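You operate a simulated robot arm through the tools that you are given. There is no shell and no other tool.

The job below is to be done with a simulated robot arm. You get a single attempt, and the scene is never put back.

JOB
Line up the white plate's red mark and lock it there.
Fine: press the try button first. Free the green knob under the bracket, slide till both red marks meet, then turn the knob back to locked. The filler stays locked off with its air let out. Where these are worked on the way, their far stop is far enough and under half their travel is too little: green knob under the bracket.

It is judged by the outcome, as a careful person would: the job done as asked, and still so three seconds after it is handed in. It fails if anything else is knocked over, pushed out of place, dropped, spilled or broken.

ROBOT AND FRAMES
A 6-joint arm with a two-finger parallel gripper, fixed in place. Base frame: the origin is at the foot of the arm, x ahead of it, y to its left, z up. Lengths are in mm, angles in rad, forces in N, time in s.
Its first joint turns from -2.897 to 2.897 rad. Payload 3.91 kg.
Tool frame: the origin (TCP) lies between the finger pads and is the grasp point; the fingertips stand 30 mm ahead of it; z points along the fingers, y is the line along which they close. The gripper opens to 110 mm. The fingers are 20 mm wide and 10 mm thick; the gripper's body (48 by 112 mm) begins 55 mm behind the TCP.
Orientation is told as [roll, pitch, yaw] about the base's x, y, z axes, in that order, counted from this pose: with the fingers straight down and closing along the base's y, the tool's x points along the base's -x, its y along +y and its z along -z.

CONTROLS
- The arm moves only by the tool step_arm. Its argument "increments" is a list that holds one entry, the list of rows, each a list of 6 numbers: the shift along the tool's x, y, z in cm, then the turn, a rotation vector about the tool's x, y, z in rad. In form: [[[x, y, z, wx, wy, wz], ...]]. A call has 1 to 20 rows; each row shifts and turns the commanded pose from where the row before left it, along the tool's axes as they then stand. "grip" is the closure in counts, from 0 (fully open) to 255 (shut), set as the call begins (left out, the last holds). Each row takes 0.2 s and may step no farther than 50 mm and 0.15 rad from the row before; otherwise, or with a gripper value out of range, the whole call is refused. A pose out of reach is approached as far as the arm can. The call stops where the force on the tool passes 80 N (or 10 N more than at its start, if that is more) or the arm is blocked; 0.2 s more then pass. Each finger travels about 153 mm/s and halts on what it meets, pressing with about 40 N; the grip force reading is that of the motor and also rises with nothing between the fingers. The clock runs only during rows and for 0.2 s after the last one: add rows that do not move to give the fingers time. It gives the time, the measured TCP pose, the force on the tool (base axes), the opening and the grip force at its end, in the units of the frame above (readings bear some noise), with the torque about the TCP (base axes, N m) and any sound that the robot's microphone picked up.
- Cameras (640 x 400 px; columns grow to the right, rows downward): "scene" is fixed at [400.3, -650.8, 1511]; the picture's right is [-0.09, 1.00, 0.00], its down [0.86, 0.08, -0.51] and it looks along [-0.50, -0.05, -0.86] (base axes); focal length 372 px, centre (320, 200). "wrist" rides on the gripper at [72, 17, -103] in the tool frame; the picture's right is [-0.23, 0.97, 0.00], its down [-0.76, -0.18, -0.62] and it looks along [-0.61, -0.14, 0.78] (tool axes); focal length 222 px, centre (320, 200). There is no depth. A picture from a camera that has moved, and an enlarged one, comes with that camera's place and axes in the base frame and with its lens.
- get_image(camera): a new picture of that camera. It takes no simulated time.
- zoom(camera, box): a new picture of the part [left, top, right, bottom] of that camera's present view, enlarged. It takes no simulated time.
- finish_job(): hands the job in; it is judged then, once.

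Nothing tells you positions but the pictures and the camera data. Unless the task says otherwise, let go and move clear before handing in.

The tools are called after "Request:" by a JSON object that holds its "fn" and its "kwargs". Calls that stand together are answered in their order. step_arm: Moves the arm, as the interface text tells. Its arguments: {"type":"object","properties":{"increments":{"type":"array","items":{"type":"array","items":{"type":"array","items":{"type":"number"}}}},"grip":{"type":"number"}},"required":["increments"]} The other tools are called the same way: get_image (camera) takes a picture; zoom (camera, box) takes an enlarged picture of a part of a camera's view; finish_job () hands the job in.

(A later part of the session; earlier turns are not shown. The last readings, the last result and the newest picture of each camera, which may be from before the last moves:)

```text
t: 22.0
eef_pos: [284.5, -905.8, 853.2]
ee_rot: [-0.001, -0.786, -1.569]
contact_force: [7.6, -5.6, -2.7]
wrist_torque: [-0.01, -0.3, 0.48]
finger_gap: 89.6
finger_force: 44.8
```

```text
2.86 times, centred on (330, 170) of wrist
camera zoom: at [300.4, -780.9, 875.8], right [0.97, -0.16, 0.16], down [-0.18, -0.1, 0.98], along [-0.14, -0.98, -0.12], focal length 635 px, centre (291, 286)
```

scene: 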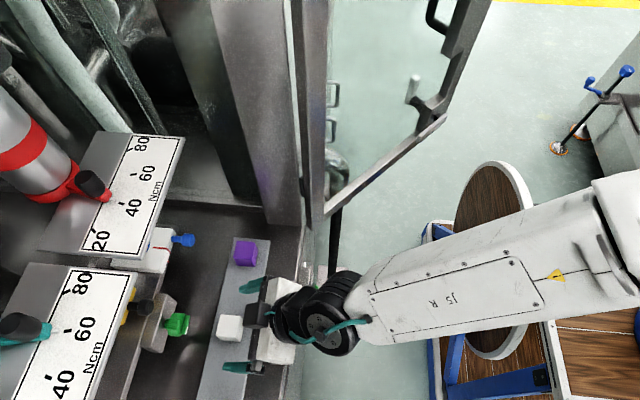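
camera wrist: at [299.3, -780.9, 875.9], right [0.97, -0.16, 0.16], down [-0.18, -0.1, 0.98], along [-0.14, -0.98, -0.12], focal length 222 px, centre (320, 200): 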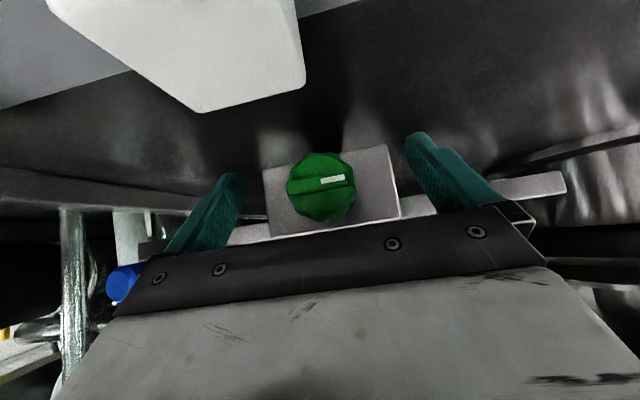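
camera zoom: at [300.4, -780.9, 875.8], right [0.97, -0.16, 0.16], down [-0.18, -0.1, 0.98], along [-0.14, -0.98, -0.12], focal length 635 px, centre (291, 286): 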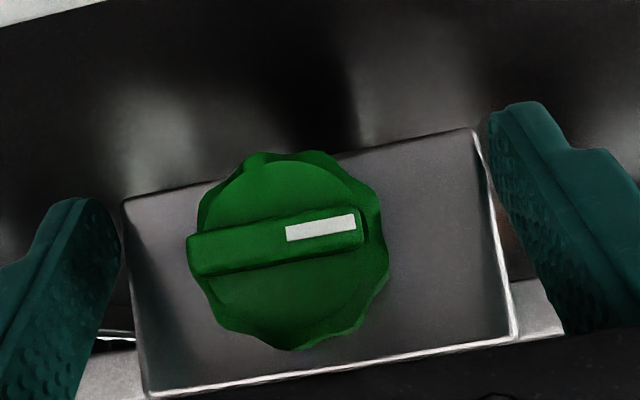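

The fingers stopped at 90 mm: their tips caught the bracket's sides rather than the knob. I'll open, back off 5 mm and check that nothing moved.

Request:
{"fn": "step_arm", "kwargs": {"increments": [[[0, 0, 0, 0, 0, 0], [0, 0, 0, 0, 0, 0], [0.39, 0, -0.35, 0, 0, 0], [0, 0, 0, 0, 0, 0]]], "grip": 0}}

Request:
{"fn": "zoom", "kwargs": {"camera": "wrist", "box": [220, 100, 440, 240]}}

```text
t: 23.0
eef_pos: [282.9, -900.1, 852.2]
ee_rot: [-0.001, -0.786, -1.572]
contact_force: [0.2, 0.5, -0.3]
wrist_torque: [-0.02, -0.02, -0.01]
finger_gap: 109.9
finger_force: 0.0
```

```text
2.86 times, centred on (330, 170) of wrist
camera zoom: at [299.4, -776.0, 874.6], right [0.97, -0.16, 0.16], down [-0.18, -0.1, 0.98], along [-0.14, -0.98, -0.12], focal length 635 px, centre (291, 286)
```

zoom: 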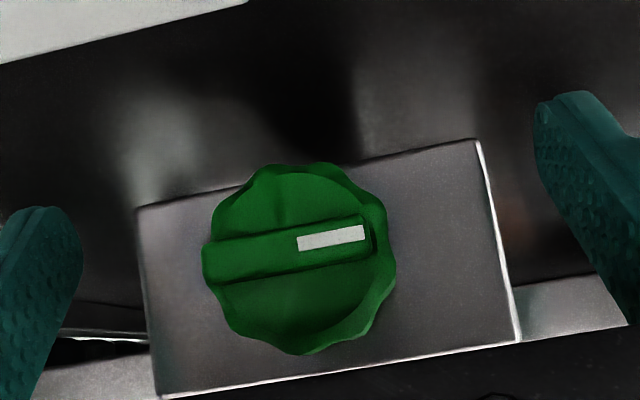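

The bracket has not shifted. I'll close again from here.

Request:
{"fn": "step_arm", "kwargs": {"increments": [[[0, 0, 0, 0, 0, 0], [0, 0, 0, 0, 0, 0], [0, 0, 0, 0, 0, 0]]], "grip": 255}}

Request:
{"fn": "zoom", "kwargs": {"camera": "wrist", "box": [220, 100, 440, 240]}}

```text
t: 23.8
eef_pos: [285.1, -901.0, 851.8]
ee_rot: [-0.003, -0.785, -1.568]
contact_force: [7.3, -3.5, 0.2]
wrist_torque: [-0.05, -0.32, 0.63]
finger_gap: 90.0
finger_force: 44.9
```

```text
2.86 times, centred on (330, 170) of wrist
camera zoom: at [300.4, -776.0, 874.6], right [0.97, -0.16, 0.16], down [-0.18, -0.1, 0.98], along [-0.14, -0.98, -0.12], focal length 635 px, centre (291, 286)
```

zoom: 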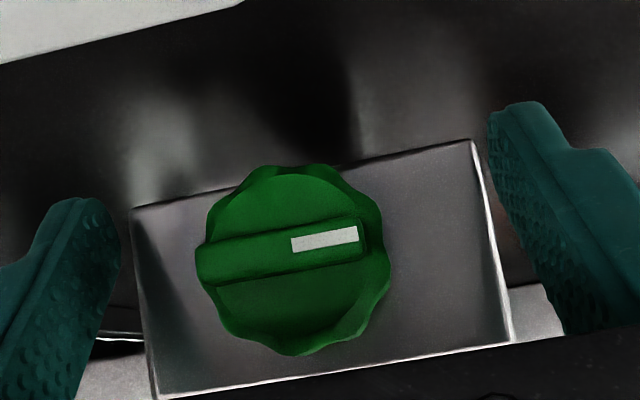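

It caught the bracket sides again, so the bracket's face is a bit nearer than I took it to be. I'll look from the scene camera at how the tips sit against it.

Request:
{"fn": "zoom", "kwargs": {"camera": "scene", "box": [130, 270, 230, 370]}}

Request:
{"fn": "zoom", "kwargs": {"camera": "wrist", "box": [370, 110, 470, 240]}}

Request:
{"fn": "zoom", "kwargs": {"camera": "wrist", "box": [220, 130, 300, 240]}}

```text
4.00 times, centred on (180, 320) of scene
camera zoom: at [400.3, -650.8, 1511.0], right [-0.09, 1.0, 0.0], down [0.86, 0.08, -0.51], along [-0.5, -0.05, -0.86], focal length 1487 px, centre (880, -280)
```

zoom: 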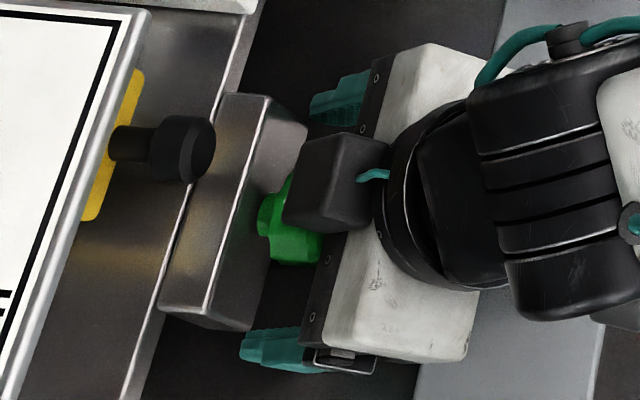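

```text
3.08 times, centred on (420, 175) of wrist
camera zoom: at [300.4, -776.0, 874.6], right [0.97, -0.16, 0.16], down [-0.18, -0.1, 0.98], along [-0.14, -0.98, -0.12], focal length 684 px, centre (12, 277)
```

zoom: 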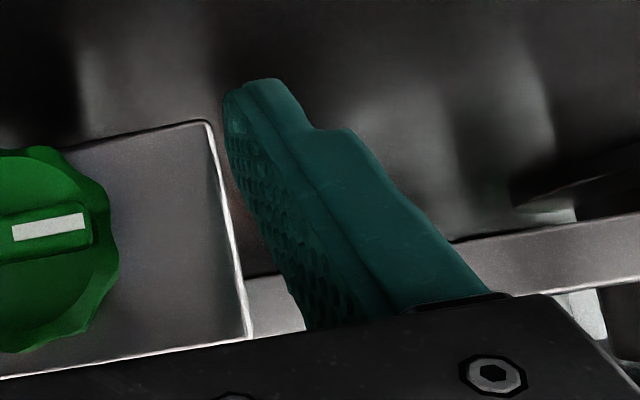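

```text
3.64 times, centred on (260, 185) of wrist
camera zoom: at [300.4, -776.0, 874.6], right [0.97, -0.16, 0.16], down [-0.18, -0.1, 0.98], along [-0.14, -0.98, -0.12], focal length 808 px, centre (538, 254)
```

zoom: 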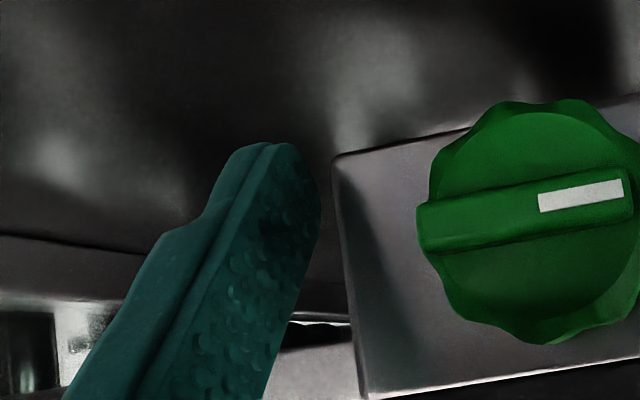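

The tips just reach past the bracket's front corners. I'll open, back off and tilt the tool nearer to horizontal (60°), so the pads lie along the knob's body while the tips stay short of the bracket.

Request:
{"fn": "step_arm", "kwargs": {"increments": [[[0, 0, 0, 0, 0, 0], [0, 0, 0, 0, 0, 0], [1.06, -0.05, -1.06, 0, 0, 0], [1.06, 0, -1.06, 0, 0, 0], [0, 0, 0, 0, -0.131, 0], [0, 0, 0, 0, -0.131, 0]]], "grip": 0}}

Request:
{"fn": "get_image", "kwargs": {"camera": "wrist"}}

Request:
{"fn": "zoom", "kwargs": {"camera": "scene", "box": [130, 230, 290, 390]}}

```text
t: 25.2
eef_pos: [290.5, -861.8, 838.4]
ee_rot: [0.03, -0.776, -1.568]
contact_force: [-0.1, 0.4, -0.2]
wrist_torque: [-0.01, -0.02, -0.01]
finger_gap: 110.1
finger_force: 0.0
out of reach, approached as far as the arm can: row 5, 6
```

```text
taken
camera wrist: at [302.6, -736.6, 863.9], right [0.97, -0.14, 0.18], down [-0.2, -0.11, 0.97], along [-0.11, -0.98, -0.14], focal length 222 px, centre (320, 200)
```

wrist: 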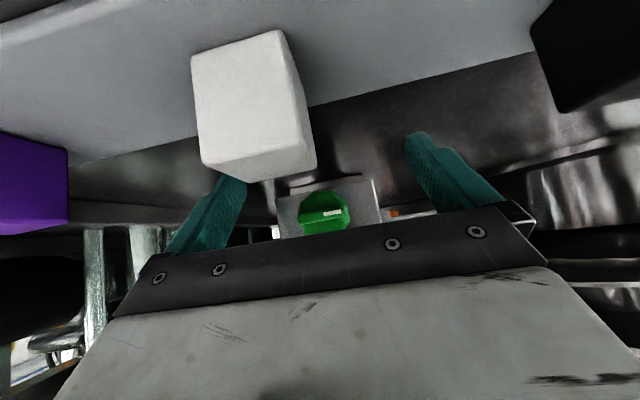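

```text
2.50 times, centred on (210, 310) of scene
camera zoom: at [400.3, -650.8, 1511.0], right [-0.09, 1.0, 0.0], down [0.86, 0.08, -0.51], along [-0.5, -0.05, -0.86], focal length 929 px, centre (595, -75)
```

zoom: 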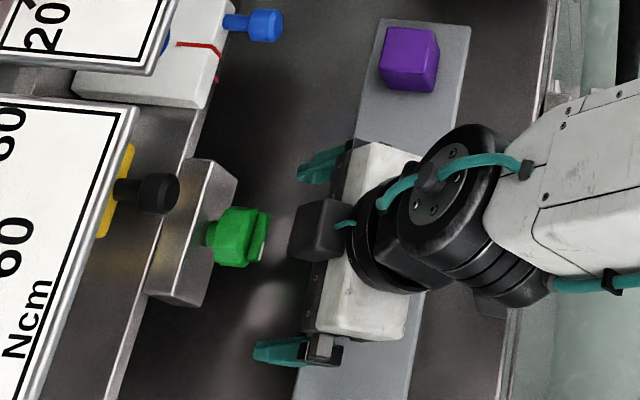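

The 60° tilt is beyond the arm's range here, so I'll return to 45°. Instead I'll set the TCP about 8 mm above the knob axis, so that the pads near the tips cover more of the knob while staying short of the bracket.

Request:
{"fn": "step_arm", "kwargs": {"increments": [[[0, 0, 0, 0, 0.131, 0], [0, 0, 0, 0, 0.131, 0], [0, 0, 0, 0, 0, 0]]]}}

```text
t: 26.0
eef_pos: [276.2, -863.8, 840.2]
ee_rot: [-0.04, -0.617, -1.573]
contact_force: [-0.1, -0.7, 0.3]
wrist_torque: [0.01, 0.01, -0.01]
finger_gap: 110.1
finger_force: 0.1
out of reach, approached as far as the arm can: row 1, 2
```

The tool ended tilted 35° and slightly twisted; I was probably close to a wrist singularity. I'll rise a little, straighten the twist and settle on a 40° tilt.

Request:
{"fn": "step_arm", "kwargs": {"increments": [[[-1.3, 0.66, -1.68, 0, 0, 0], [0, 0, 0, -0.04, -0.04, 0], [0, 0, 0, 0, -0.041, 0], [0, 0, 0, 0, 0, 0]]]}}

Request:
{"fn": "get_image", "kwargs": {"camera": "wrist"}}

```text
t: 27.0
eef_pos: [282.7, -865.3, 861.1]
ee_rot: [-0.003, -0.7, -1.572]
contact_force: [-0.2, 0.2, 0.2]
wrist_torque: [-0.02, 0.02, 0.01]
finger_gap: 109.9
finger_force: 0.1
```

```text
taken
camera wrist: at [298.6, -743.0, 894.7], right [0.97, -0.18, 0.15], down [-0.18, -0.18, 0.97], along [-0.14, -0.97, -0.21], focal length 222 px, centre (320, 200)
```

wrist: 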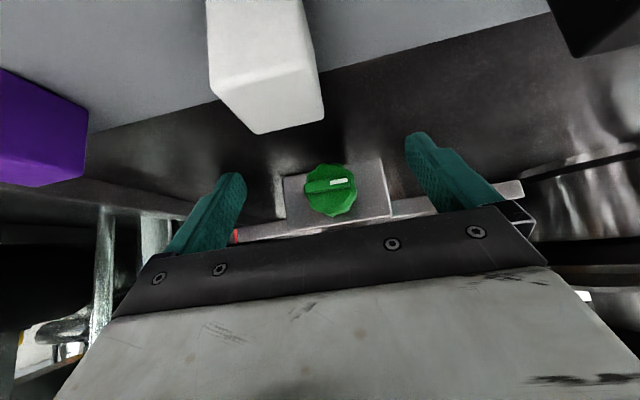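

Straight again at a 40° tilt. I'll advance 31 mm at this height and close on the knob.

Request:
{"fn": "step_arm", "kwargs": {"increments": [[[-1.21, 0.04, 1.02, 0, 0, 0], [-1.21, 0.04, 1.02, 0, 0, 0], [0, 0, 0, 0, 0, 0]]]}}

Request:
{"fn": "zoom", "kwargs": {"camera": "wrist", "box": [220, 100, 440, 240]}}

```text
t: 27.8
eef_pos: [282.7, -897.9, 860.7]
ee_rot: [-0.001, -0.699, -1.572]
contact_force: [0.6, 0.0, 0.1]
wrist_torque: [-0.04, 0.0, 0.01]
finger_gap: 110.2
finger_force: 0.0
```

```text
2.86 times, centred on (330, 170) of wrist
camera zoom: at [299.9, -774.7, 894.5], right [0.97, -0.18, 0.15], down [-0.18, -0.18, 0.97], along [-0.14, -0.97, -0.21], focal length 635 px, centre (291, 286)
```

zoom: 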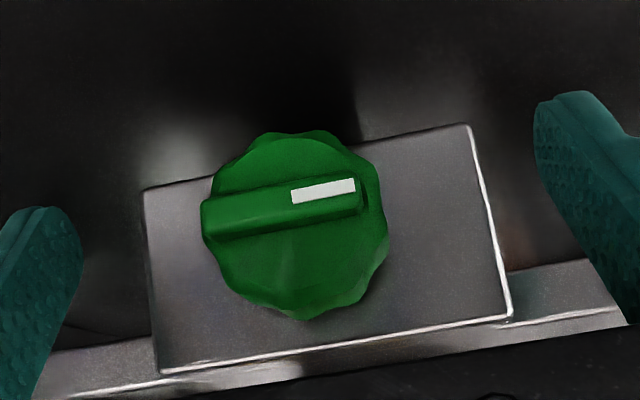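

Request:
{"fn": "step_arm", "kwargs": {"increments": [[[0, 0, 0, 0, 0, 0], [0, 0, 0, 0, 0, 0]]], "grip": 85}}

```text
t: 28.4
eef_pos: [283.7, -897.5, 861.1]
ee_rot: [-0.003, -0.701, -1.573]
contact_force: [-0.7, 0.0, 0.2]
wrist_torque: [-0.01, 0.0, 0.01]
finger_gap: 73.4
finger_force: 0.2
```

The fingers now pass in front of the bracket (gap 73 mm, no force). I'll close onto the knob.

Request:
{"fn": "step_arm", "kwargs": {"increments": [[[0, 0, 0, 0, 0, 0], [0, 0, 0, 0, 0, 0], [0, 0, 0, 0, 0, 0]]], "grip": 255}}

Request:
{"fn": "zoom", "kwargs": {"camera": "wrist", "box": [220, 100, 440, 240]}}

Request:
{"fn": "zoom", "kwargs": {"camera": "scene", "box": [100, 250, 260, 370]}}

```text
t: 29.2
eef_pos: [284.6, -896.8, 862.2]
ee_rot: [-0.002, -0.702, -1.57]
contact_force: [6.6, -1.9, -0.4]
wrist_torque: [0.03, -0.03, 0.13]
finger_gap: 37.6
finger_force: 44.6
```

```text
2.86 times, centred on (330, 170) of wrist
camera zoom: at [300.7, -774.6, 894.3], right [0.97, -0.18, 0.15], down [-0.18, -0.18, 0.97], along [-0.14, -0.97, -0.21], focal length 635 px, centre (291, 286)
```

zoom: 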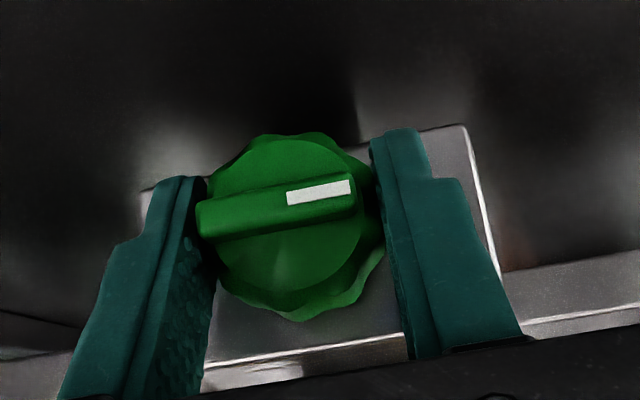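

```text
3.33 times, centred on (180, 310) of scene
camera zoom: at [400.3, -650.8, 1511.0], right [-0.09, 1.0, 0.0], down [0.86, 0.08, -0.51], along [-0.5, -0.05, -0.86], focal length 1239 px, centre (787, -167)
```

zoom: 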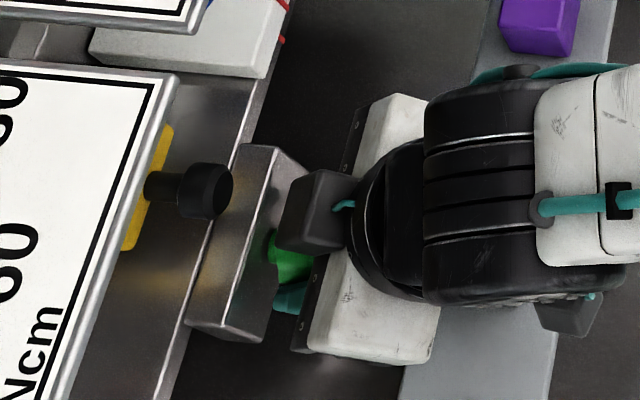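

The knob is gripped (gap 37.6 mm). Looking at its face, counter-clockwise means turning about +y; I'll try a small turn that way around the knob axis and watch the torque.

Request:
{"fn": "step_arm", "kwargs": {"increments": [[[0.003, 0.09, 0.0034, 0.0765, 0, -0.0644], [0.003, 0.09, 0.0034, 0.0765, 0, -0.0644], [0, 0, 0, 0, 0, 0]]]}}

Request:
{"fn": "zoom", "kwargs": {"camera": "wrist", "box": [220, 100, 440, 240]}}

```text
t: 30.0
eef_pos: [287.0, -897.3, 861.2]
ee_rot: [-0.261, -0.683, -1.407]
contact_force: [8.7, 3.8, 4.5]
wrist_torque: [0.55, -0.07, 0.07]
finger_gap: 37.8
finger_force: 45.0
```

```text
2.86 times, centred on (330, 170) of wrist
camera zoom: at [308.7, -774.7, 890.3], right [0.98, -0.18, -0.05], down [0.02, -0.18, 0.98], along [-0.18, -0.97, -0.17], focal length 635 px, centre (291, 286)
```

zoom: 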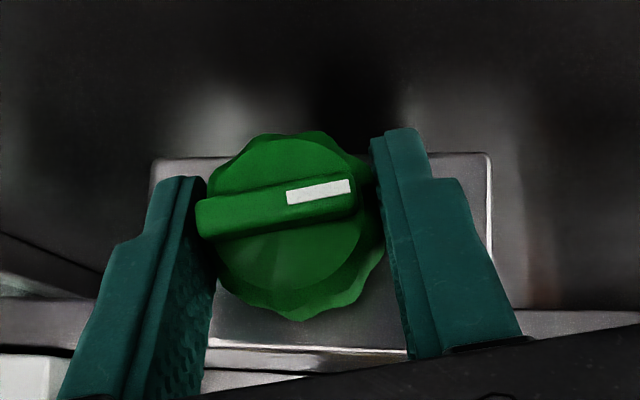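

The knob turns with the gripper and with little resistance that way. I'll keep turning in the same sense.

Request:
{"fn": "step_arm", "kwargs": {"increments": [[[0.003, 0.09, 0.0034, 0.0765, 0, -0.0644], [0.003, 0.09, 0.0034, 0.0765, 0, -0.0644], [0.003, 0.09, 0.0034, 0.0765, 0, -0.0644], [0, 0, 0, 0, 0, 0]]]}}

Request:
{"fn": "zoom", "kwargs": {"camera": "wrist", "box": [220, 100, 440, 240]}}

Request:
{"fn": "get_image", "kwargs": {"camera": "scene"}}

```text
t: 31.0
eef_pos: [289.6, -897.4, 860.7]
ee_rot: [-0.621, -0.6, -1.187]
contact_force: [11.4, 6.3, -1.0]
wrist_torque: [-0.07, -0.1, 0.12]
finger_gap: 37.9
finger_force: 45.7
```

```text
2.86 times, centred on (330, 170) of wrist
camera zoom: at [318.4, -774.8, 881.4], right [0.92, -0.17, -0.34], down [0.31, -0.18, 0.93], along [-0.23, -0.97, -0.11], focal length 635 px, centre (291, 286)
```

zoom: 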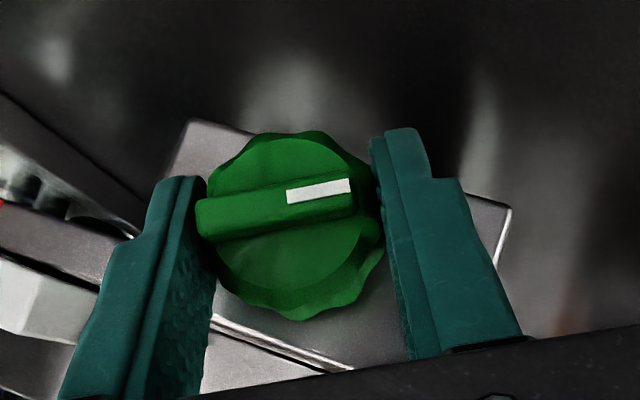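

```text
taken
```

scene: 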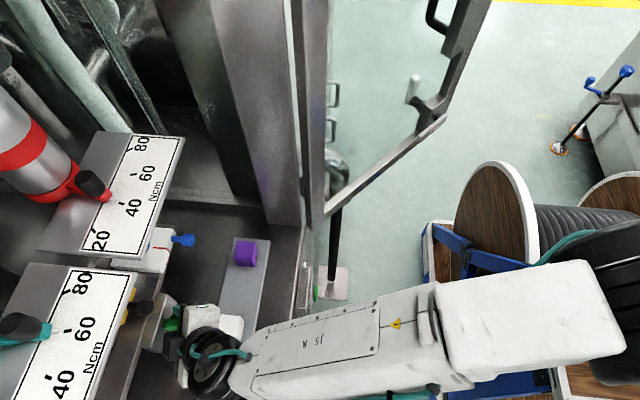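

It follows smoothly (29° so far, no stop). I'll continue another 0.3 rad and watch clearance.

Request:
{"fn": "step_arm", "kwargs": {"increments": [[[0.003, 0.1, 0.0034, 0.0765, 0, -0.0644], [0.003, 0.1, 0.0034, 0.0765, 0, -0.0644], [0.003, 0.1, 0.0034, 0.0765, 0, -0.0644], [0, 0, 0, 0, 0, 0]]]}}

Request:
{"fn": "zoom", "kwargs": {"camera": "wrist", "box": [220, 100, 440, 240]}}

Request:
{"fn": "zoom", "kwargs": {"camera": "scene", "box": [100, 240, 300, 400]}}

```text
t: 32.0
eef_pos: [291.8, -897.3, 858.3]
ee_rot: [-0.935, -0.465, -1.028]
contact_force: [14.8, 6.0, -0.7]
wrist_torque: [-0.07, -0.09, 0.29]
finger_gap: 37.7
finger_force: 45.4
```

```text
2.86 times, centred on (330, 170) of wrist
camera zoom: at [325.2, -774.8, 869.9], right [0.78, -0.17, -0.6], down [0.57, -0.18, 0.8], along [-0.25, -0.97, -0.04], focal length 635 px, centre (291, 286)
```

zoom: 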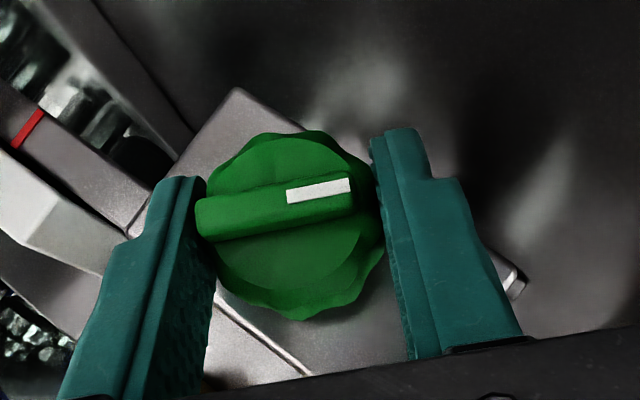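

```text
2.50 times, centred on (200, 320) of scene
camera zoom: at [400.3, -650.8, 1511.0], right [-0.09, 1.0, 0.0], down [0.86, 0.08, -0.51], along [-0.5, -0.05, -0.86], focal length 929 px, centre (620, -100)
```

zoom: 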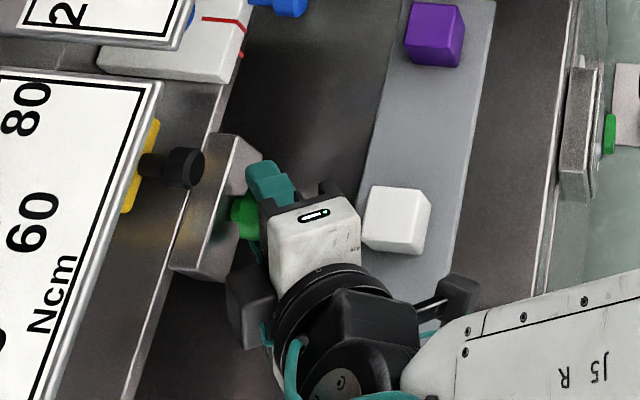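

At 46° there is still no stop. The body stays clear of the white block; I'll continue another 0.3 rad.

Request:
{"fn": "step_arm", "kwargs": {"increments": [[[0.003, 0.1, 0.0034, 0.0765, 0, -0.0644], [0.003, 0.1, 0.0034, 0.0765, 0, -0.0644], [0.003, 0.1, 0.0034, 0.0765, 0, -0.0644], [0, 0, 0, 0, 0, 0]]]}}

Request:
{"fn": "get_image", "kwargs": {"camera": "wrist"}}

Request:
{"fn": "get_image", "kwargs": {"camera": "scene"}}

```text
t: 33.0
eef_pos: [292.9, -898.2, 856.4]
ee_rot: [-1.201, -0.293, -0.93]
contact_force: [11.7, -0.2, 2.4]
wrist_torque: [0.06, 0.01, 0.17]
finger_gap: 37.7
finger_force: 44.7
```

```text
taken
camera wrist: at [328.4, -774.9, 856.9], right [0.57, -0.18, -0.8], down [0.78, -0.18, 0.6], along [-0.25, -0.97, 0.03], focal length 222 px, centre (320, 200)
```

wrist: 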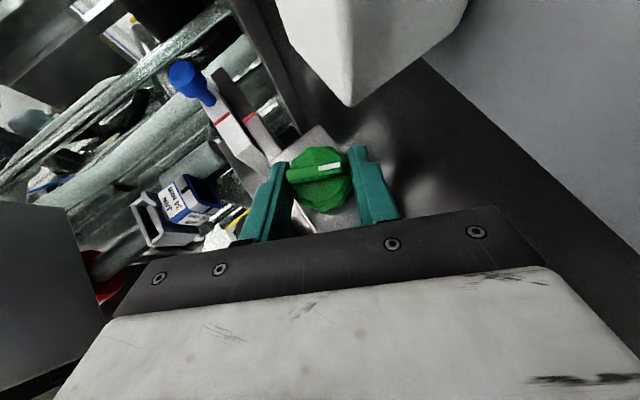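

```text
taken
```

scene: 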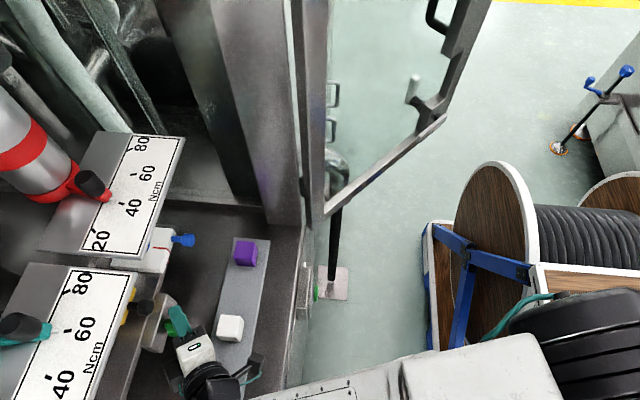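

At 63° there is still no stop felt. I'll go 0.25 rad further; the flange then still clears the strip and the black block.

Request:
{"fn": "step_arm", "kwargs": {"increments": [[[0.003, 0.09, 0.0034, 0.0765, 0, -0.0644], [0.003, 0.09, 0.0034, 0.0765, 0, -0.0644], [0.001, 0.045, 0.001, 0.0383, 0, -0.0322], [0, 0, 0, 0, 0, 0]]]}}

Request:
{"fn": "get_image", "kwargs": {"camera": "wrist"}}

Request:
{"fn": "zoom", "kwargs": {"camera": "scene", "box": [100, 240, 300, 400]}}

```text
t: 34.0
eef_pos: [292.1, -897.2, 854.0]
ee_rot: [-1.4, -0.141, -0.884]
contact_force: [39.7, 1.9, -16.3]
wrist_torque: [0.04, -0.21, 0.72]
finger_gap: 37.5
finger_force: 45.2
```

```text
taken
camera wrist: at [326.7, -774.9, 845.8], right [0.36, -0.17, -0.92], down [0.9, -0.18, 0.39], along [-0.23, -0.97, 0.09], focal length 222 px, centre (320, 200)
```

wrist: 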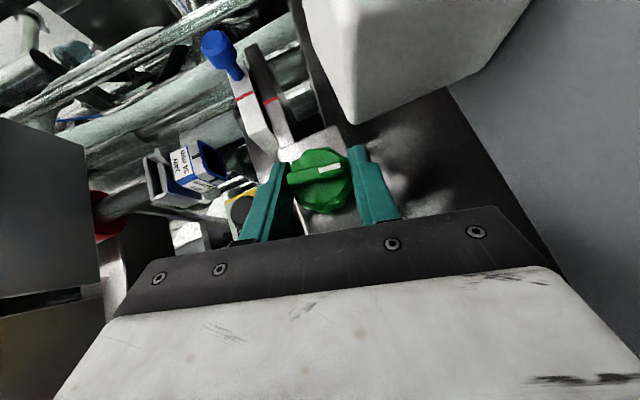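

```text
2.50 times, centred on (200, 320) of scene
camera zoom: at [400.3, -650.8, 1511.0], right [-0.09, 1.0, 0.0], down [0.86, 0.08, -0.51], along [-0.5, -0.05, -0.86], focal length 929 px, centre (620, -100)
```

zoom: 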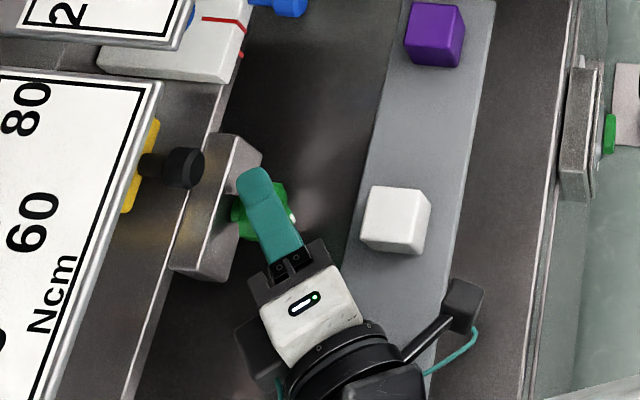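

A sideways force of 40 N has built up, acting through the knob's axis rather than as a turning moment. I'll look at the whole arm before going on.

Request:
{"fn": "get_image", "kwargs": {"camera": "scene"}}

Request:
{"fn": "zoom", "kwargs": {"camera": "wrist", "box": [220, 60, 440, 240]}}

```text
taken
```

scene: 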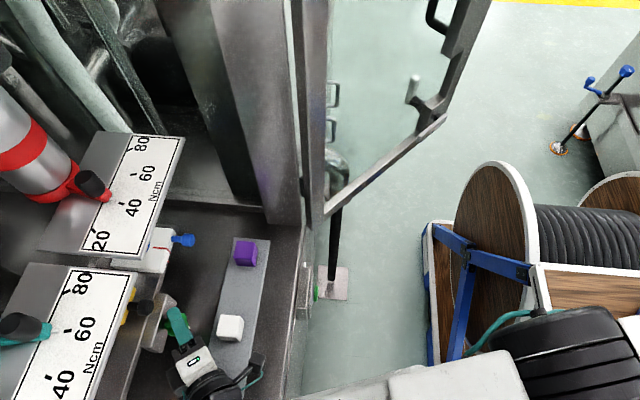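

```text
2.22 times, centred on (330, 150) of wrist
camera zoom: at [326.7, -774.9, 845.8], right [0.36, -0.17, -0.92], down [0.9, -0.18, 0.39], along [-0.23, -0.97, 0.09], focal length 494 px, centre (298, 311)
```

zoom: 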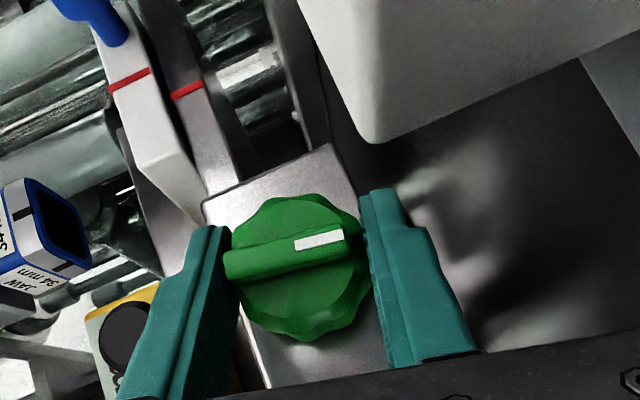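

Request:
{"fn": "zoom", "kwargs": {"camera": "wrist", "box": [220, 100, 440, 240]}}

```text
2.86 times, centred on (330, 170) of wrist
camera zoom: at [326.7, -774.9, 845.8], right [0.36, -0.17, -0.92], down [0.9, -0.18, 0.39], along [-0.23, -0.97, 0.09], focal length 635 px, centre (291, 286)
```

zoom: 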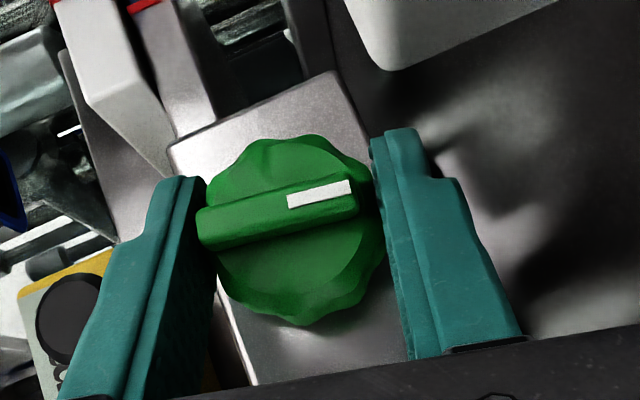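

The knob itself has turned with the fingers to about 77° without a turning moment; the side force looks like my arc being a little off the knob's true axis. I'll ease the tool along that force and re-read.

Request:
{"fn": "step_arm", "kwargs": {"increments": [[[-0.086, 0.091, -0.102, 0, 0, 0], [0, 0, 0, 0, 0, 0]]]}}

```text
t: 34.6
eef_pos: [292.1, -896.8, 853.9]
ee_rot: [-1.403, -0.141, -0.887]
contact_force: [27.0, -10.1, 6.5]
wrist_torque: [0.25, -0.03, 1.02]
finger_gap: 37.9
finger_force: 44.8
```

Request:
{"fn": "step_arm", "kwargs": {"increments": [[[-0.11, 0.033, -0.09, 0, 0, 0], [0, 0, 0, 0, 0, 0]]]}}

```text
t: 35.2
eef_pos: [290.3, -896.6, 853.3]
ee_rot: [-1.402, -0.14, -0.888]
contact_force: [26.4, -11.0, 25.7]
wrist_torque: [0.21, 0.13, 0.86]
finger_gap: 37.6
finger_force: 44.7
```

Positions scatter by a millimetre and the force stays moderate, so rather than fight it I'll open the fingers slightly (gap about 55 mm) and see whether the load vanishes and the knob stays put.

Request:
{"fn": "step_arm", "kwargs": {"increments": [[[0, 0, 0, 0, 0, 0], [0, 0, 0, 0, 0, 0]]], "grip": 128}}

Request:
{"fn": "zoom", "kwargs": {"camera": "wrist", "box": [220, 100, 440, 240]}}

```text
t: 35.8
eef_pos: [292.1, -897.0, 853.0]
ee_rot: [-1.4, -0.141, -0.891]
contact_force: [0.6, 0.1, -0.4]
wrist_torque: [0.01, 0.03, 0.0]
finger_gap: 54.8
finger_force: 0.0
```

```text
2.86 times, centred on (330, 170) of wrist
camera zoom: at [326.7, -774.6, 845.0], right [0.36, -0.17, -0.92], down [0.9, -0.19, 0.39], along [-0.24, -0.97, 0.09], focal length 635 px, centre (291, 286)
```

zoom: 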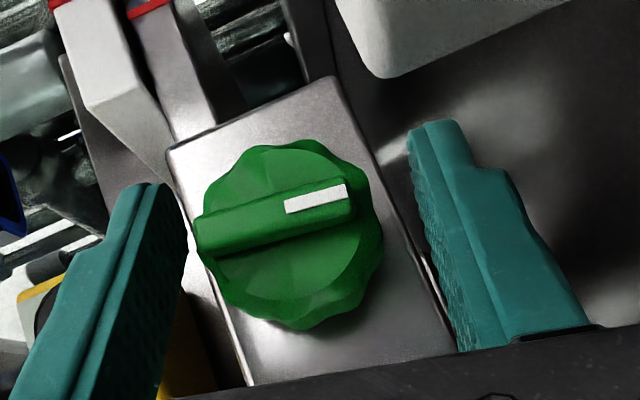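

The load is gone and the knob stayed at about 77°. The view shows the knob axis about 3 mm off my grip centre (z about 854). I'll centre on it and swing the open fingers back around the knob to regrip, to find the far stop.

Request:
{"fn": "step_arm", "kwargs": {"increments": [[[0, -0.3, 0, 0, 0, 0], [0.0043, -0.0983, 0.0051, -0.1033, 0, 0.0869], [0.0043, -0.0983, 0.0051, -0.1033, 0, 0.0869], [0.0043, -0.0983, 0.0051, -0.1033, 0, 0.0869], [0.0043, -0.0983, 0.0051, -0.1033, 0, 0.0869], [0.0043, -0.0983, 0.0051, -0.1033, 0, 0.0869], [0.0043, -0.0983, 0.0051, -0.1033, 0, 0.0869], [0.0043, -0.0983, 0.0051, -0.1033, 0, 0.0869], [0, 0, 0, 0, 0, 0]]]}}

Request:
{"fn": "zoom", "kwargs": {"camera": "wrist", "box": [220, 100, 440, 240]}}

```text
t: 37.8
eef_pos: [292.6, -897.2, 861.5]
ee_rot: [-0.509, -0.633, -1.254]
contact_force: [0.1, 0.2, 0.6]
wrist_torque: [-0.02, -0.01, 0.0]
finger_gap: 54.7
finger_force: 0.0
```

```text
2.86 times, centred on (330, 170) of wrist
camera zoom: at [318.7, -775.2, 886.1], right [0.95, -0.18, -0.25], down [0.22, -0.18, 0.96], along [-0.21, -0.97, -0.14], focal length 635 px, centre (291, 286)
```

zoom: 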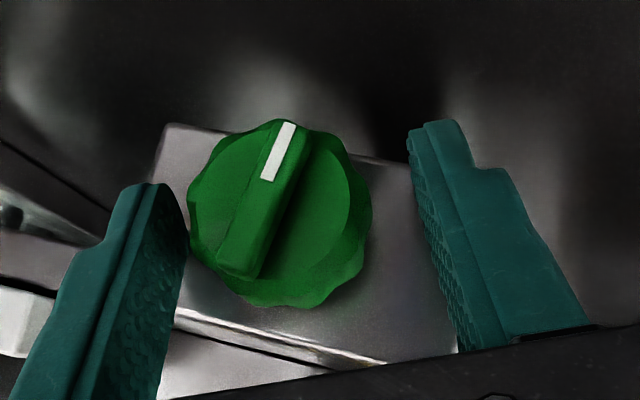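

The fingers need about a 3 mm shift to centre on the knob. I'll correct that, swing back to upright and check again.

Request:
{"fn": "step_arm", "kwargs": {"increments": [[[0.129, -0.34, 0.153, 0, 0, 0], [0.0043, -0.1, 0.0051, -0.1033, 0, 0.0869], [0.0043, -0.1, 0.0051, -0.1033, 0, 0.0869], [0.0043, -0.1, 0.0051, -0.1033, 0, 0.0869], [0, 0, 0, 0, 0, 0]]]}}

Request:
{"fn": "zoom", "kwargs": {"camera": "wrist", "box": [220, 100, 440, 240]}}

```text
t: 39.0
eef_pos: [283.8, -896.6, 862.0]
ee_rot: [0.0, -0.699, -1.574]
contact_force: [0.3, 0.1, -0.7]
wrist_torque: [-0.01, 0.0, 0.02]
finger_gap: 54.8
finger_force: 0.1
```

```text
2.86 times, centred on (330, 170) of wrist
camera zoom: at [300.4, -775.5, 895.0], right [0.97, -0.17, 0.15], down [-0.18, -0.18, 0.97], along [-0.14, -0.97, -0.21], focal length 635 px, centre (291, 286)
```

zoom: 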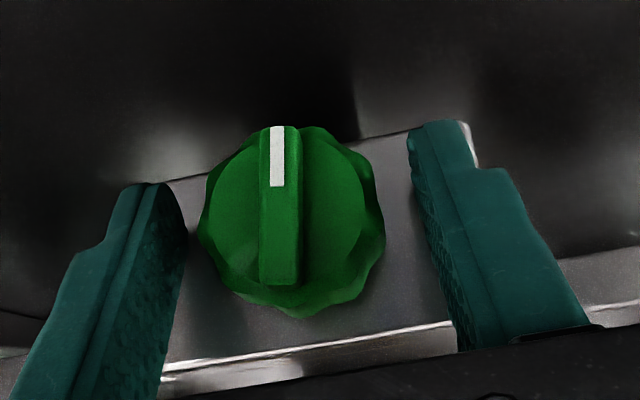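

Centred again, the knob now stands with its pointer nearly straight down. I'll grip and turn a little further the same way to feel for the far stop.

Request:
{"fn": "step_arm", "kwargs": {"increments": [[[0, 0, 0, 0, 0, 0], [0, 0, 0, 0, 0, 0], [0, 0, 0, 0, 0, 0]]], "grip": 255}}

Request:
{"fn": "step_arm", "kwargs": {"increments": [[[0.0025, 0.077, 0.0029, 0.0765, 0, -0.0644], [0.0025, 0.077, 0.0029, 0.0765, 0, -0.0644], [0, 0, 0, 0, 0, 0]]]}}

Request:
{"fn": "zoom", "kwargs": {"camera": "wrist", "box": [220, 100, 440, 240]}}

```text
t: 39.8
eef_pos: [284.4, -897.8, 861.3]
ee_rot: [0.001, -0.699, -1.572]
contact_force: [2.6, -0.9, 1.6]
wrist_torque: [-0.29, -0.02, 0.38]
finger_gap: 37.4
finger_force: 44.7
```

```text
t: 40.6
eef_pos: [287.1, -898.2, 859.7]
ee_rot: [-0.26, -0.683, -1.406]
contact_force: [8.7, -4.7, -0.3]
wrist_torque: [-0.04, -0.3, -0.28]
finger_gap: 37.1
finger_force: 45.2
```

```text
2.86 times, centred on (330, 170) of wrist
camera zoom: at [308.6, -775.6, 890.4], right [0.98, -0.17, -0.05], down [0.02, -0.18, 0.98], along [-0.18, -0.97, -0.18], focal length 635 px, centre (291, 286)
```

zoom: 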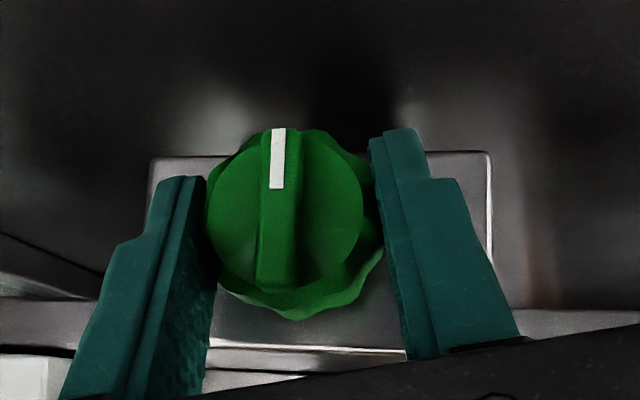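

Request:
{"fn": "step_arm", "kwargs": {"increments": [[[0.0025, 0.077, 0.0029, 0.0765, 0, -0.0644], [0, 0, 0, 0, 0, 0]]]}}

Request:
{"fn": "zoom", "kwargs": {"camera": "wrist", "box": [220, 100, 440, 240]}}

```text
t: 41.2
eef_pos: [289.1, -898.4, 860.0]
ee_rot: [-0.384, -0.661, -1.328]
contact_force: [8.8, 2.2, 0.2]
wrist_torque: [0.15, -0.65, 0.0]
finger_gap: 36.8
finger_force: 45.4
```

```text
2.86 times, centred on (330, 170) of wrist
camera zoom: at [312.3, -775.6, 888.1], right [0.97, -0.18, -0.15], down [0.12, -0.18, 0.98], along [-0.2, -0.97, -0.16], focal length 635 px, centre (291, 286)
```

zoom: 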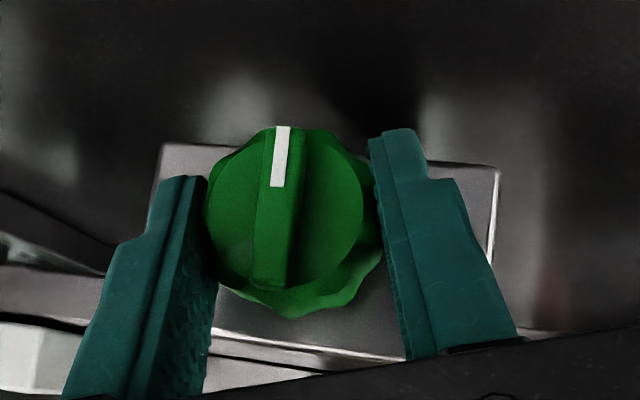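

The torque rose to 0.65 N·m and the knob began to lag in the fingers: the far stop is reached at about a quarter turn. I'll let go and swing the tool back upright, then withdraw toward +y.

Request:
{"fn": "step_arm", "kwargs": {"increments": [[[0, 0, 0, 0, 0, 0], [0, 0, 0, 0, 0, 0], [0.0025, -0.077, 0.0029, -0.0765, 0, 0.0644], [0.0025, -0.077, 0.0029, -0.0765, 0, 0.0644], [0.0025, -0.077, 0.0029, -0.0765, 0, 0.0644], [0, 0, 0, 0, 0, 0]]], "grip": 128}}

Request:
{"fn": "zoom", "kwargs": {"camera": "wrist", "box": [220, 100, 440, 240]}}

```text
t: 42.6
eef_pos: [285.0, -898.4, 861.3]
ee_rot: [-0.002, -0.7, -1.573]
contact_force: [-0.1, -0.3, -0.5]
wrist_torque: [-0.03, -0.03, 0.01]
finger_gap: 55.0
finger_force: 0.1
```

```text
2.86 times, centred on (330, 170) of wrist
camera zoom: at [300.0, -775.6, 895.1], right [0.97, -0.17, 0.15], down [-0.18, -0.18, 0.97], along [-0.14, -0.97, -0.21], focal length 635 px, centre (291, 286)
```

zoom: 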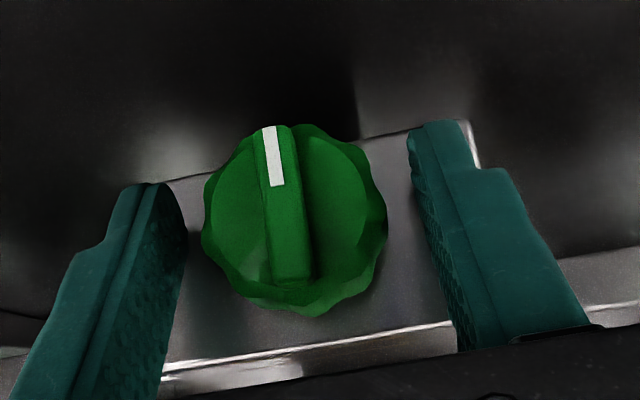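

The knob's pointer now stands straight down, at its far stop. Next is the white plate: its blue handle head is at about (144, -920, 889). I'll withdraw, rise and move across to it.

Request:
{"fn": "step_arm", "kwargs": {"increments": [[[1.84, 0, -1.55, 0, 0, 0], [1.84, 0, -1.55, 0, 0, 0], [-1.9, 0, -2.26, 0, 0, 0], [-1.9, 0, -2.26, 0, 0, 0], [0, -3.4, 0, 0, 0, 0], [0, -3.4, 0, 0, 0, 0], [0, 0, 0, 0, 0, 0]]]}}

Request:
{"fn": "get_image", "kwargs": {"camera": "wrist"}}

Request:
{"fn": "get_image", "kwargs": {"camera": "scene"}}

```text
t: 44.2
eef_pos: [213.8, -849.6, 921.7]
ee_rot: [0.0, -0.7, -1.573]
contact_force: [0.0, -0.3, -0.1]
wrist_torque: [-0.02, -0.02, -0.05]
finger_gap: 55.1
finger_force: 0.0
```

```text
taken
camera wrist: at [229.8, -726.2, 954.5], right [0.97, -0.18, 0.15], down [-0.18, -0.18, 0.97], along [-0.14, -0.97, -0.21], focal length 222 px, centre (320, 200)
```

wrist: 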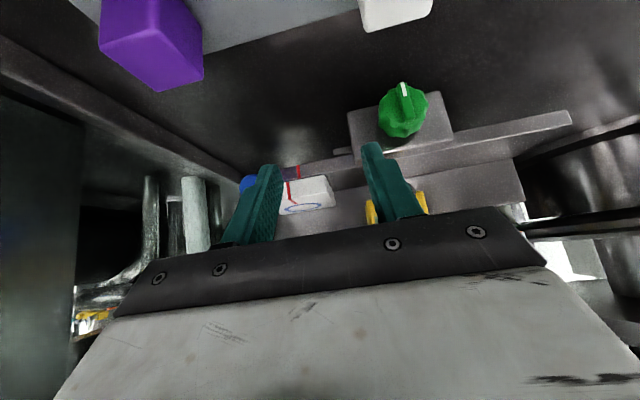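

```text
taken
```

scene: 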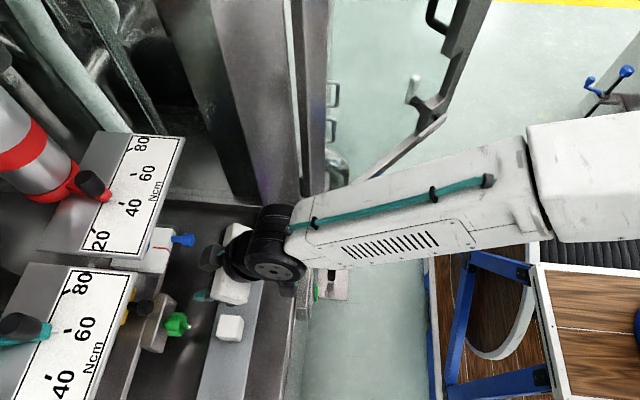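

Request:
{"fn": "zoom", "kwargs": {"camera": "wrist", "box": [200, 130, 360, 230]}}

Request:
{"fn": "zoom", "kwargs": {"camera": "scene", "box": [120, 180, 320, 320]}}

```text
4.00 times, centred on (280, 180) of wrist
camera zoom: at [229.8, -726.2, 954.5], right [0.97, -0.18, 0.15], down [-0.18, -0.18, 0.97], along [-0.14, -0.97, -0.21], focal length 888 px, centre (480, 280)
```

zoom: 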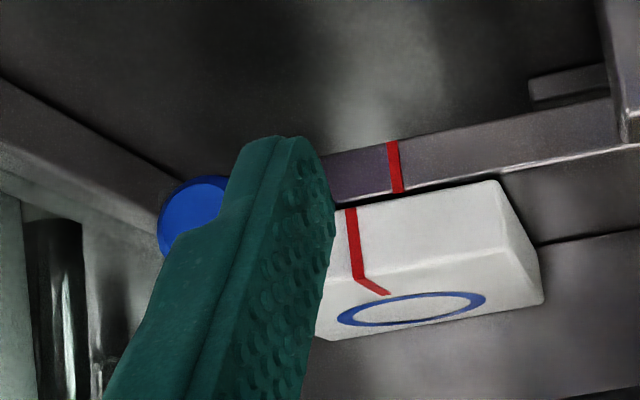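

```text
2.86 times, centred on (220, 250) of scene
camera zoom: at [400.3, -650.8, 1511.0], right [-0.09, 1.0, 0.0], down [0.86, 0.08, -0.51], along [-0.5, -0.05, -0.86], focal length 1062 px, centre (606, 57)
```

zoom: 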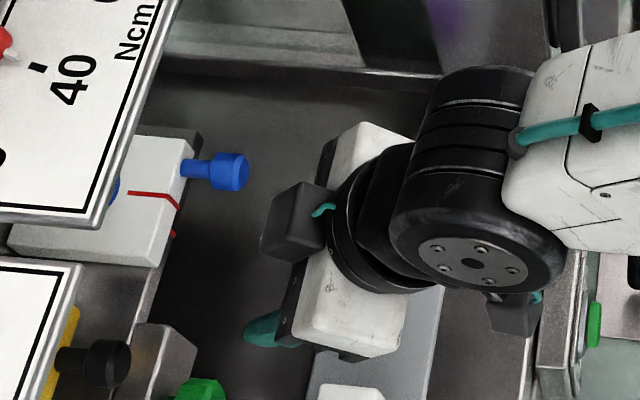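

The handle head sits at about (141, -920, 888) and the plate must go about 14–15 mm to +x. I'll line up in front of the handle.

Request:
{"fn": "step_arm", "kwargs": {"increments": [[[0.165, -3.6, 0.97, 0, 0, 0], [0.165, -3.6, 0.97, 0, 0, 0], [0, 0, 0, 0, 0, 0]]]}}

Request:
{"fn": "get_image", "kwargs": {"camera": "wrist"}}

Request:
{"fn": "get_image", "kwargs": {"camera": "scene"}}

```text
t: 45.0
eef_pos: [141.3, -856.7, 903.2]
ee_rot: [0.0, -0.697, -1.572]
contact_force: [0.1, 0.0, 0.1]
wrist_torque: [0.0, 0.0, 0.02]
finger_gap: 55.0
finger_force: 0.1
```

```text
taken
camera wrist: at [157.3, -734.1, 937.0], right [0.97, -0.18, 0.15], down [-0.18, -0.18, 0.97], along [-0.14, -0.97, -0.21], focal length 222 px, centre (320, 200)
```

wrist: 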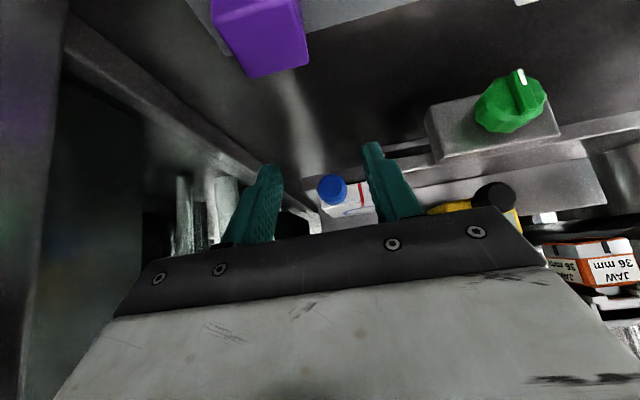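

```text
taken
```

scene: 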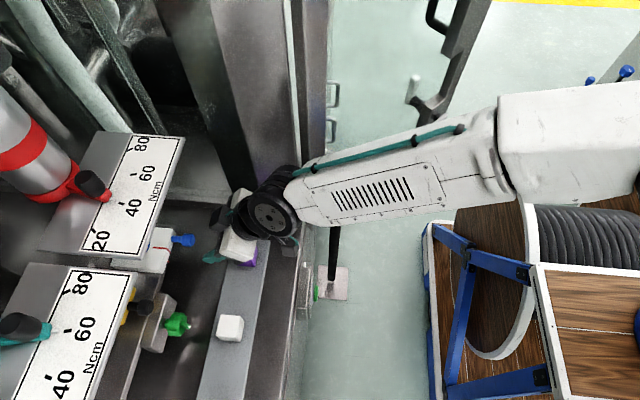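

Request:
{"fn": "zoom", "kwargs": {"camera": "wrist", "box": [240, 120, 440, 240]}}

```text
3.20 times, centred on (340, 180) of wrist
camera zoom: at [157.3, -734.1, 937.0], right [0.97, -0.18, 0.15], down [-0.18, -0.18, 0.97], along [-0.14, -0.97, -0.21], focal length 711 px, centre (256, 264)
```

zoom: 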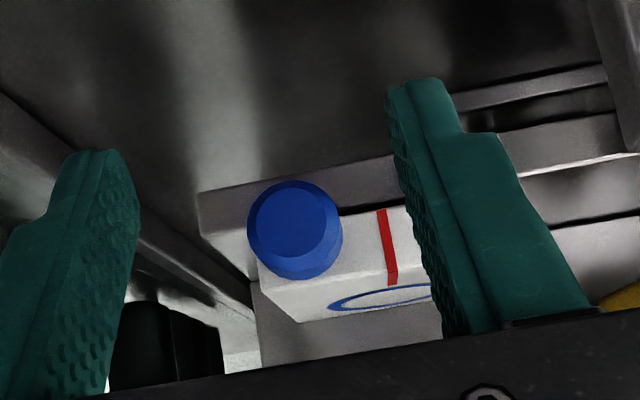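

The handle head is centred between the fingers at about (143, 890). I'll move in over it, then close on it.

Request:
{"fn": "step_arm", "kwargs": {"increments": [[[-1.35, 0.05, 1.36, 0, 0, 0], [-1.35, 0.05, 1.36, 0, 0, 0], [-1.35, 0.05, 1.36, 0, 0, 0], [0, 0, 0, 0, 0, 0]]]}}

Request:
{"fn": "get_image", "kwargs": {"camera": "wrist"}}

Request:
{"fn": "zoom", "kwargs": {"camera": "scene", "box": [120, 180, 320, 320]}}

```text
t: 46.0
eef_pos: [144.0, -917.2, 898.4]
ee_rot: [0.0, -0.7, -1.571]
contact_force: [0.2, -0.1, -0.4]
wrist_torque: [0.02, 0.03, -0.03]
finger_gap: 54.8
finger_force: 0.0
```

```text
taken
camera wrist: at [160.5, -794.4, 932.3], right [0.97, -0.18, 0.15], down [-0.18, -0.18, 0.97], along [-0.14, -0.97, -0.21], focal length 222 px, centre (320, 200)
```

wrist: 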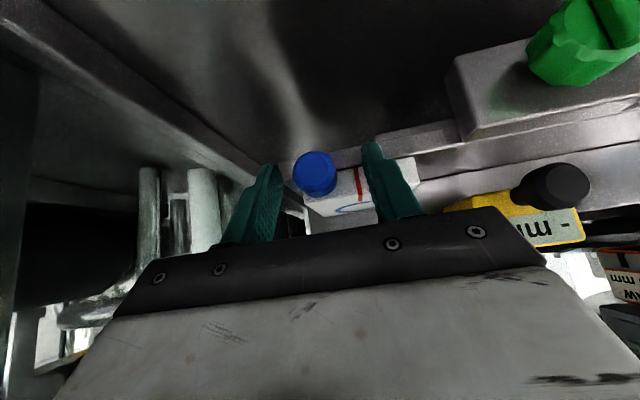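

```text
2.86 times, centred on (220, 250) of scene
camera zoom: at [400.3, -650.8, 1511.0], right [-0.09, 1.0, 0.0], down [0.86, 0.08, -0.51], along [-0.5, -0.05, -0.86], focal length 1062 px, centre (606, 57)
```

zoom: 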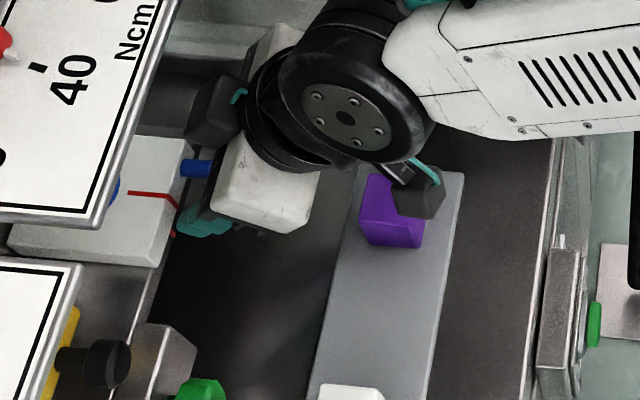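

The fingers straddle the handle, clear of the plate. I'll close on it now.

Request:
{"fn": "step_arm", "kwargs": {"increments": [[[0, 0, 0, 0, 0, 0], [0, 0, 0, 0, 0, 0], [0, 0, 0, 0, 0, 0]]], "grip": 255}}

Request:
{"fn": "zoom", "kwargs": {"camera": "wrist", "box": [240, 120, 440, 240]}}

```text
t: 46.8
eef_pos: [144.3, -916.6, 899.1]
ee_rot: [0.001, -0.701, -1.573]
contact_force: [0.7, -2.0, -0.3]
wrist_torque: [-0.06, -0.02, 0.23]
finger_gap: 23.5
finger_force: 45.4
```

```text
3.20 times, centred on (340, 180) of wrist
camera zoom: at [160.4, -794.3, 932.3], right [0.97, -0.18, 0.15], down [-0.18, -0.18, 0.97], along [-0.14, -0.97, -0.21], focal length 711 px, centre (256, 264)
```

zoom: 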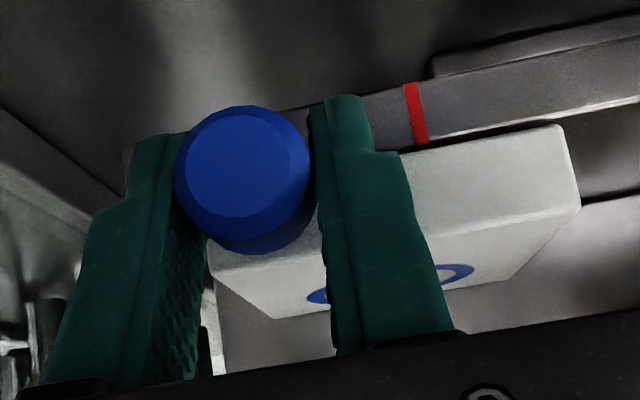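

The handle is held (23.5 mm). I'll slide the plate 10 mm to +x in small steps and watch the force.

Request:
{"fn": "step_arm", "kwargs": {"increments": [[[0, 0.2, 0, 0, 0, 0], [0, 0.2, 0, 0, 0, 0], [0, 0.2, 0, 0, 0, 0], [0, 0.2, 0, 0, 0, 0], [0, 0.2, 0, 0, 0, 0], [0, 0, 0, 0, 0, 0]]]}}

Request:
{"fn": "zoom", "kwargs": {"camera": "wrist", "box": [240, 120, 440, 240]}}

Request:
{"fn": "zoom", "kwargs": {"camera": "scene", "box": [110, 200, 210, 290]}}

```text
t: 48.2
eef_pos: [155.3, -915.6, 898.2]
ee_rot: [0.001, -0.696, -1.572]
contact_force: [-1.1, 1.8, -4.3]
wrist_torque: [0.45, -0.04, 0.15]
finger_gap: 23.5
finger_force: 44.9
```

```text
3.20 times, centred on (340, 180) of wrist
camera zoom: at [171.5, -794.4, 932.5], right [0.97, -0.18, 0.15], down [-0.18, -0.18, 0.97], along [-0.14, -0.97, -0.21], focal length 711 px, centre (256, 264)
```

zoom: 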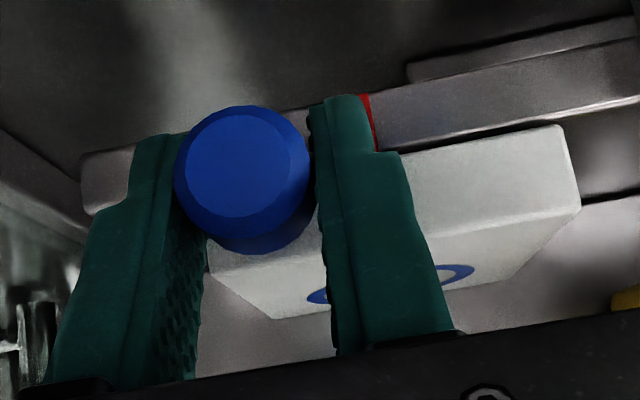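

```text
4.44 times, centred on (160, 245) of scene
camera zoom: at [400.3, -650.8, 1511.0], right [-0.09, 1.0, 0.0], down [0.86, 0.08, -0.51], along [-0.5, -0.05, -0.86], focal length 1652 px, centre (1031, 0)
```

zoom: 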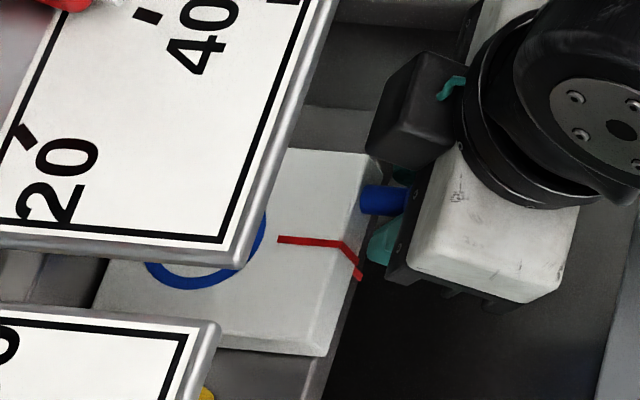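

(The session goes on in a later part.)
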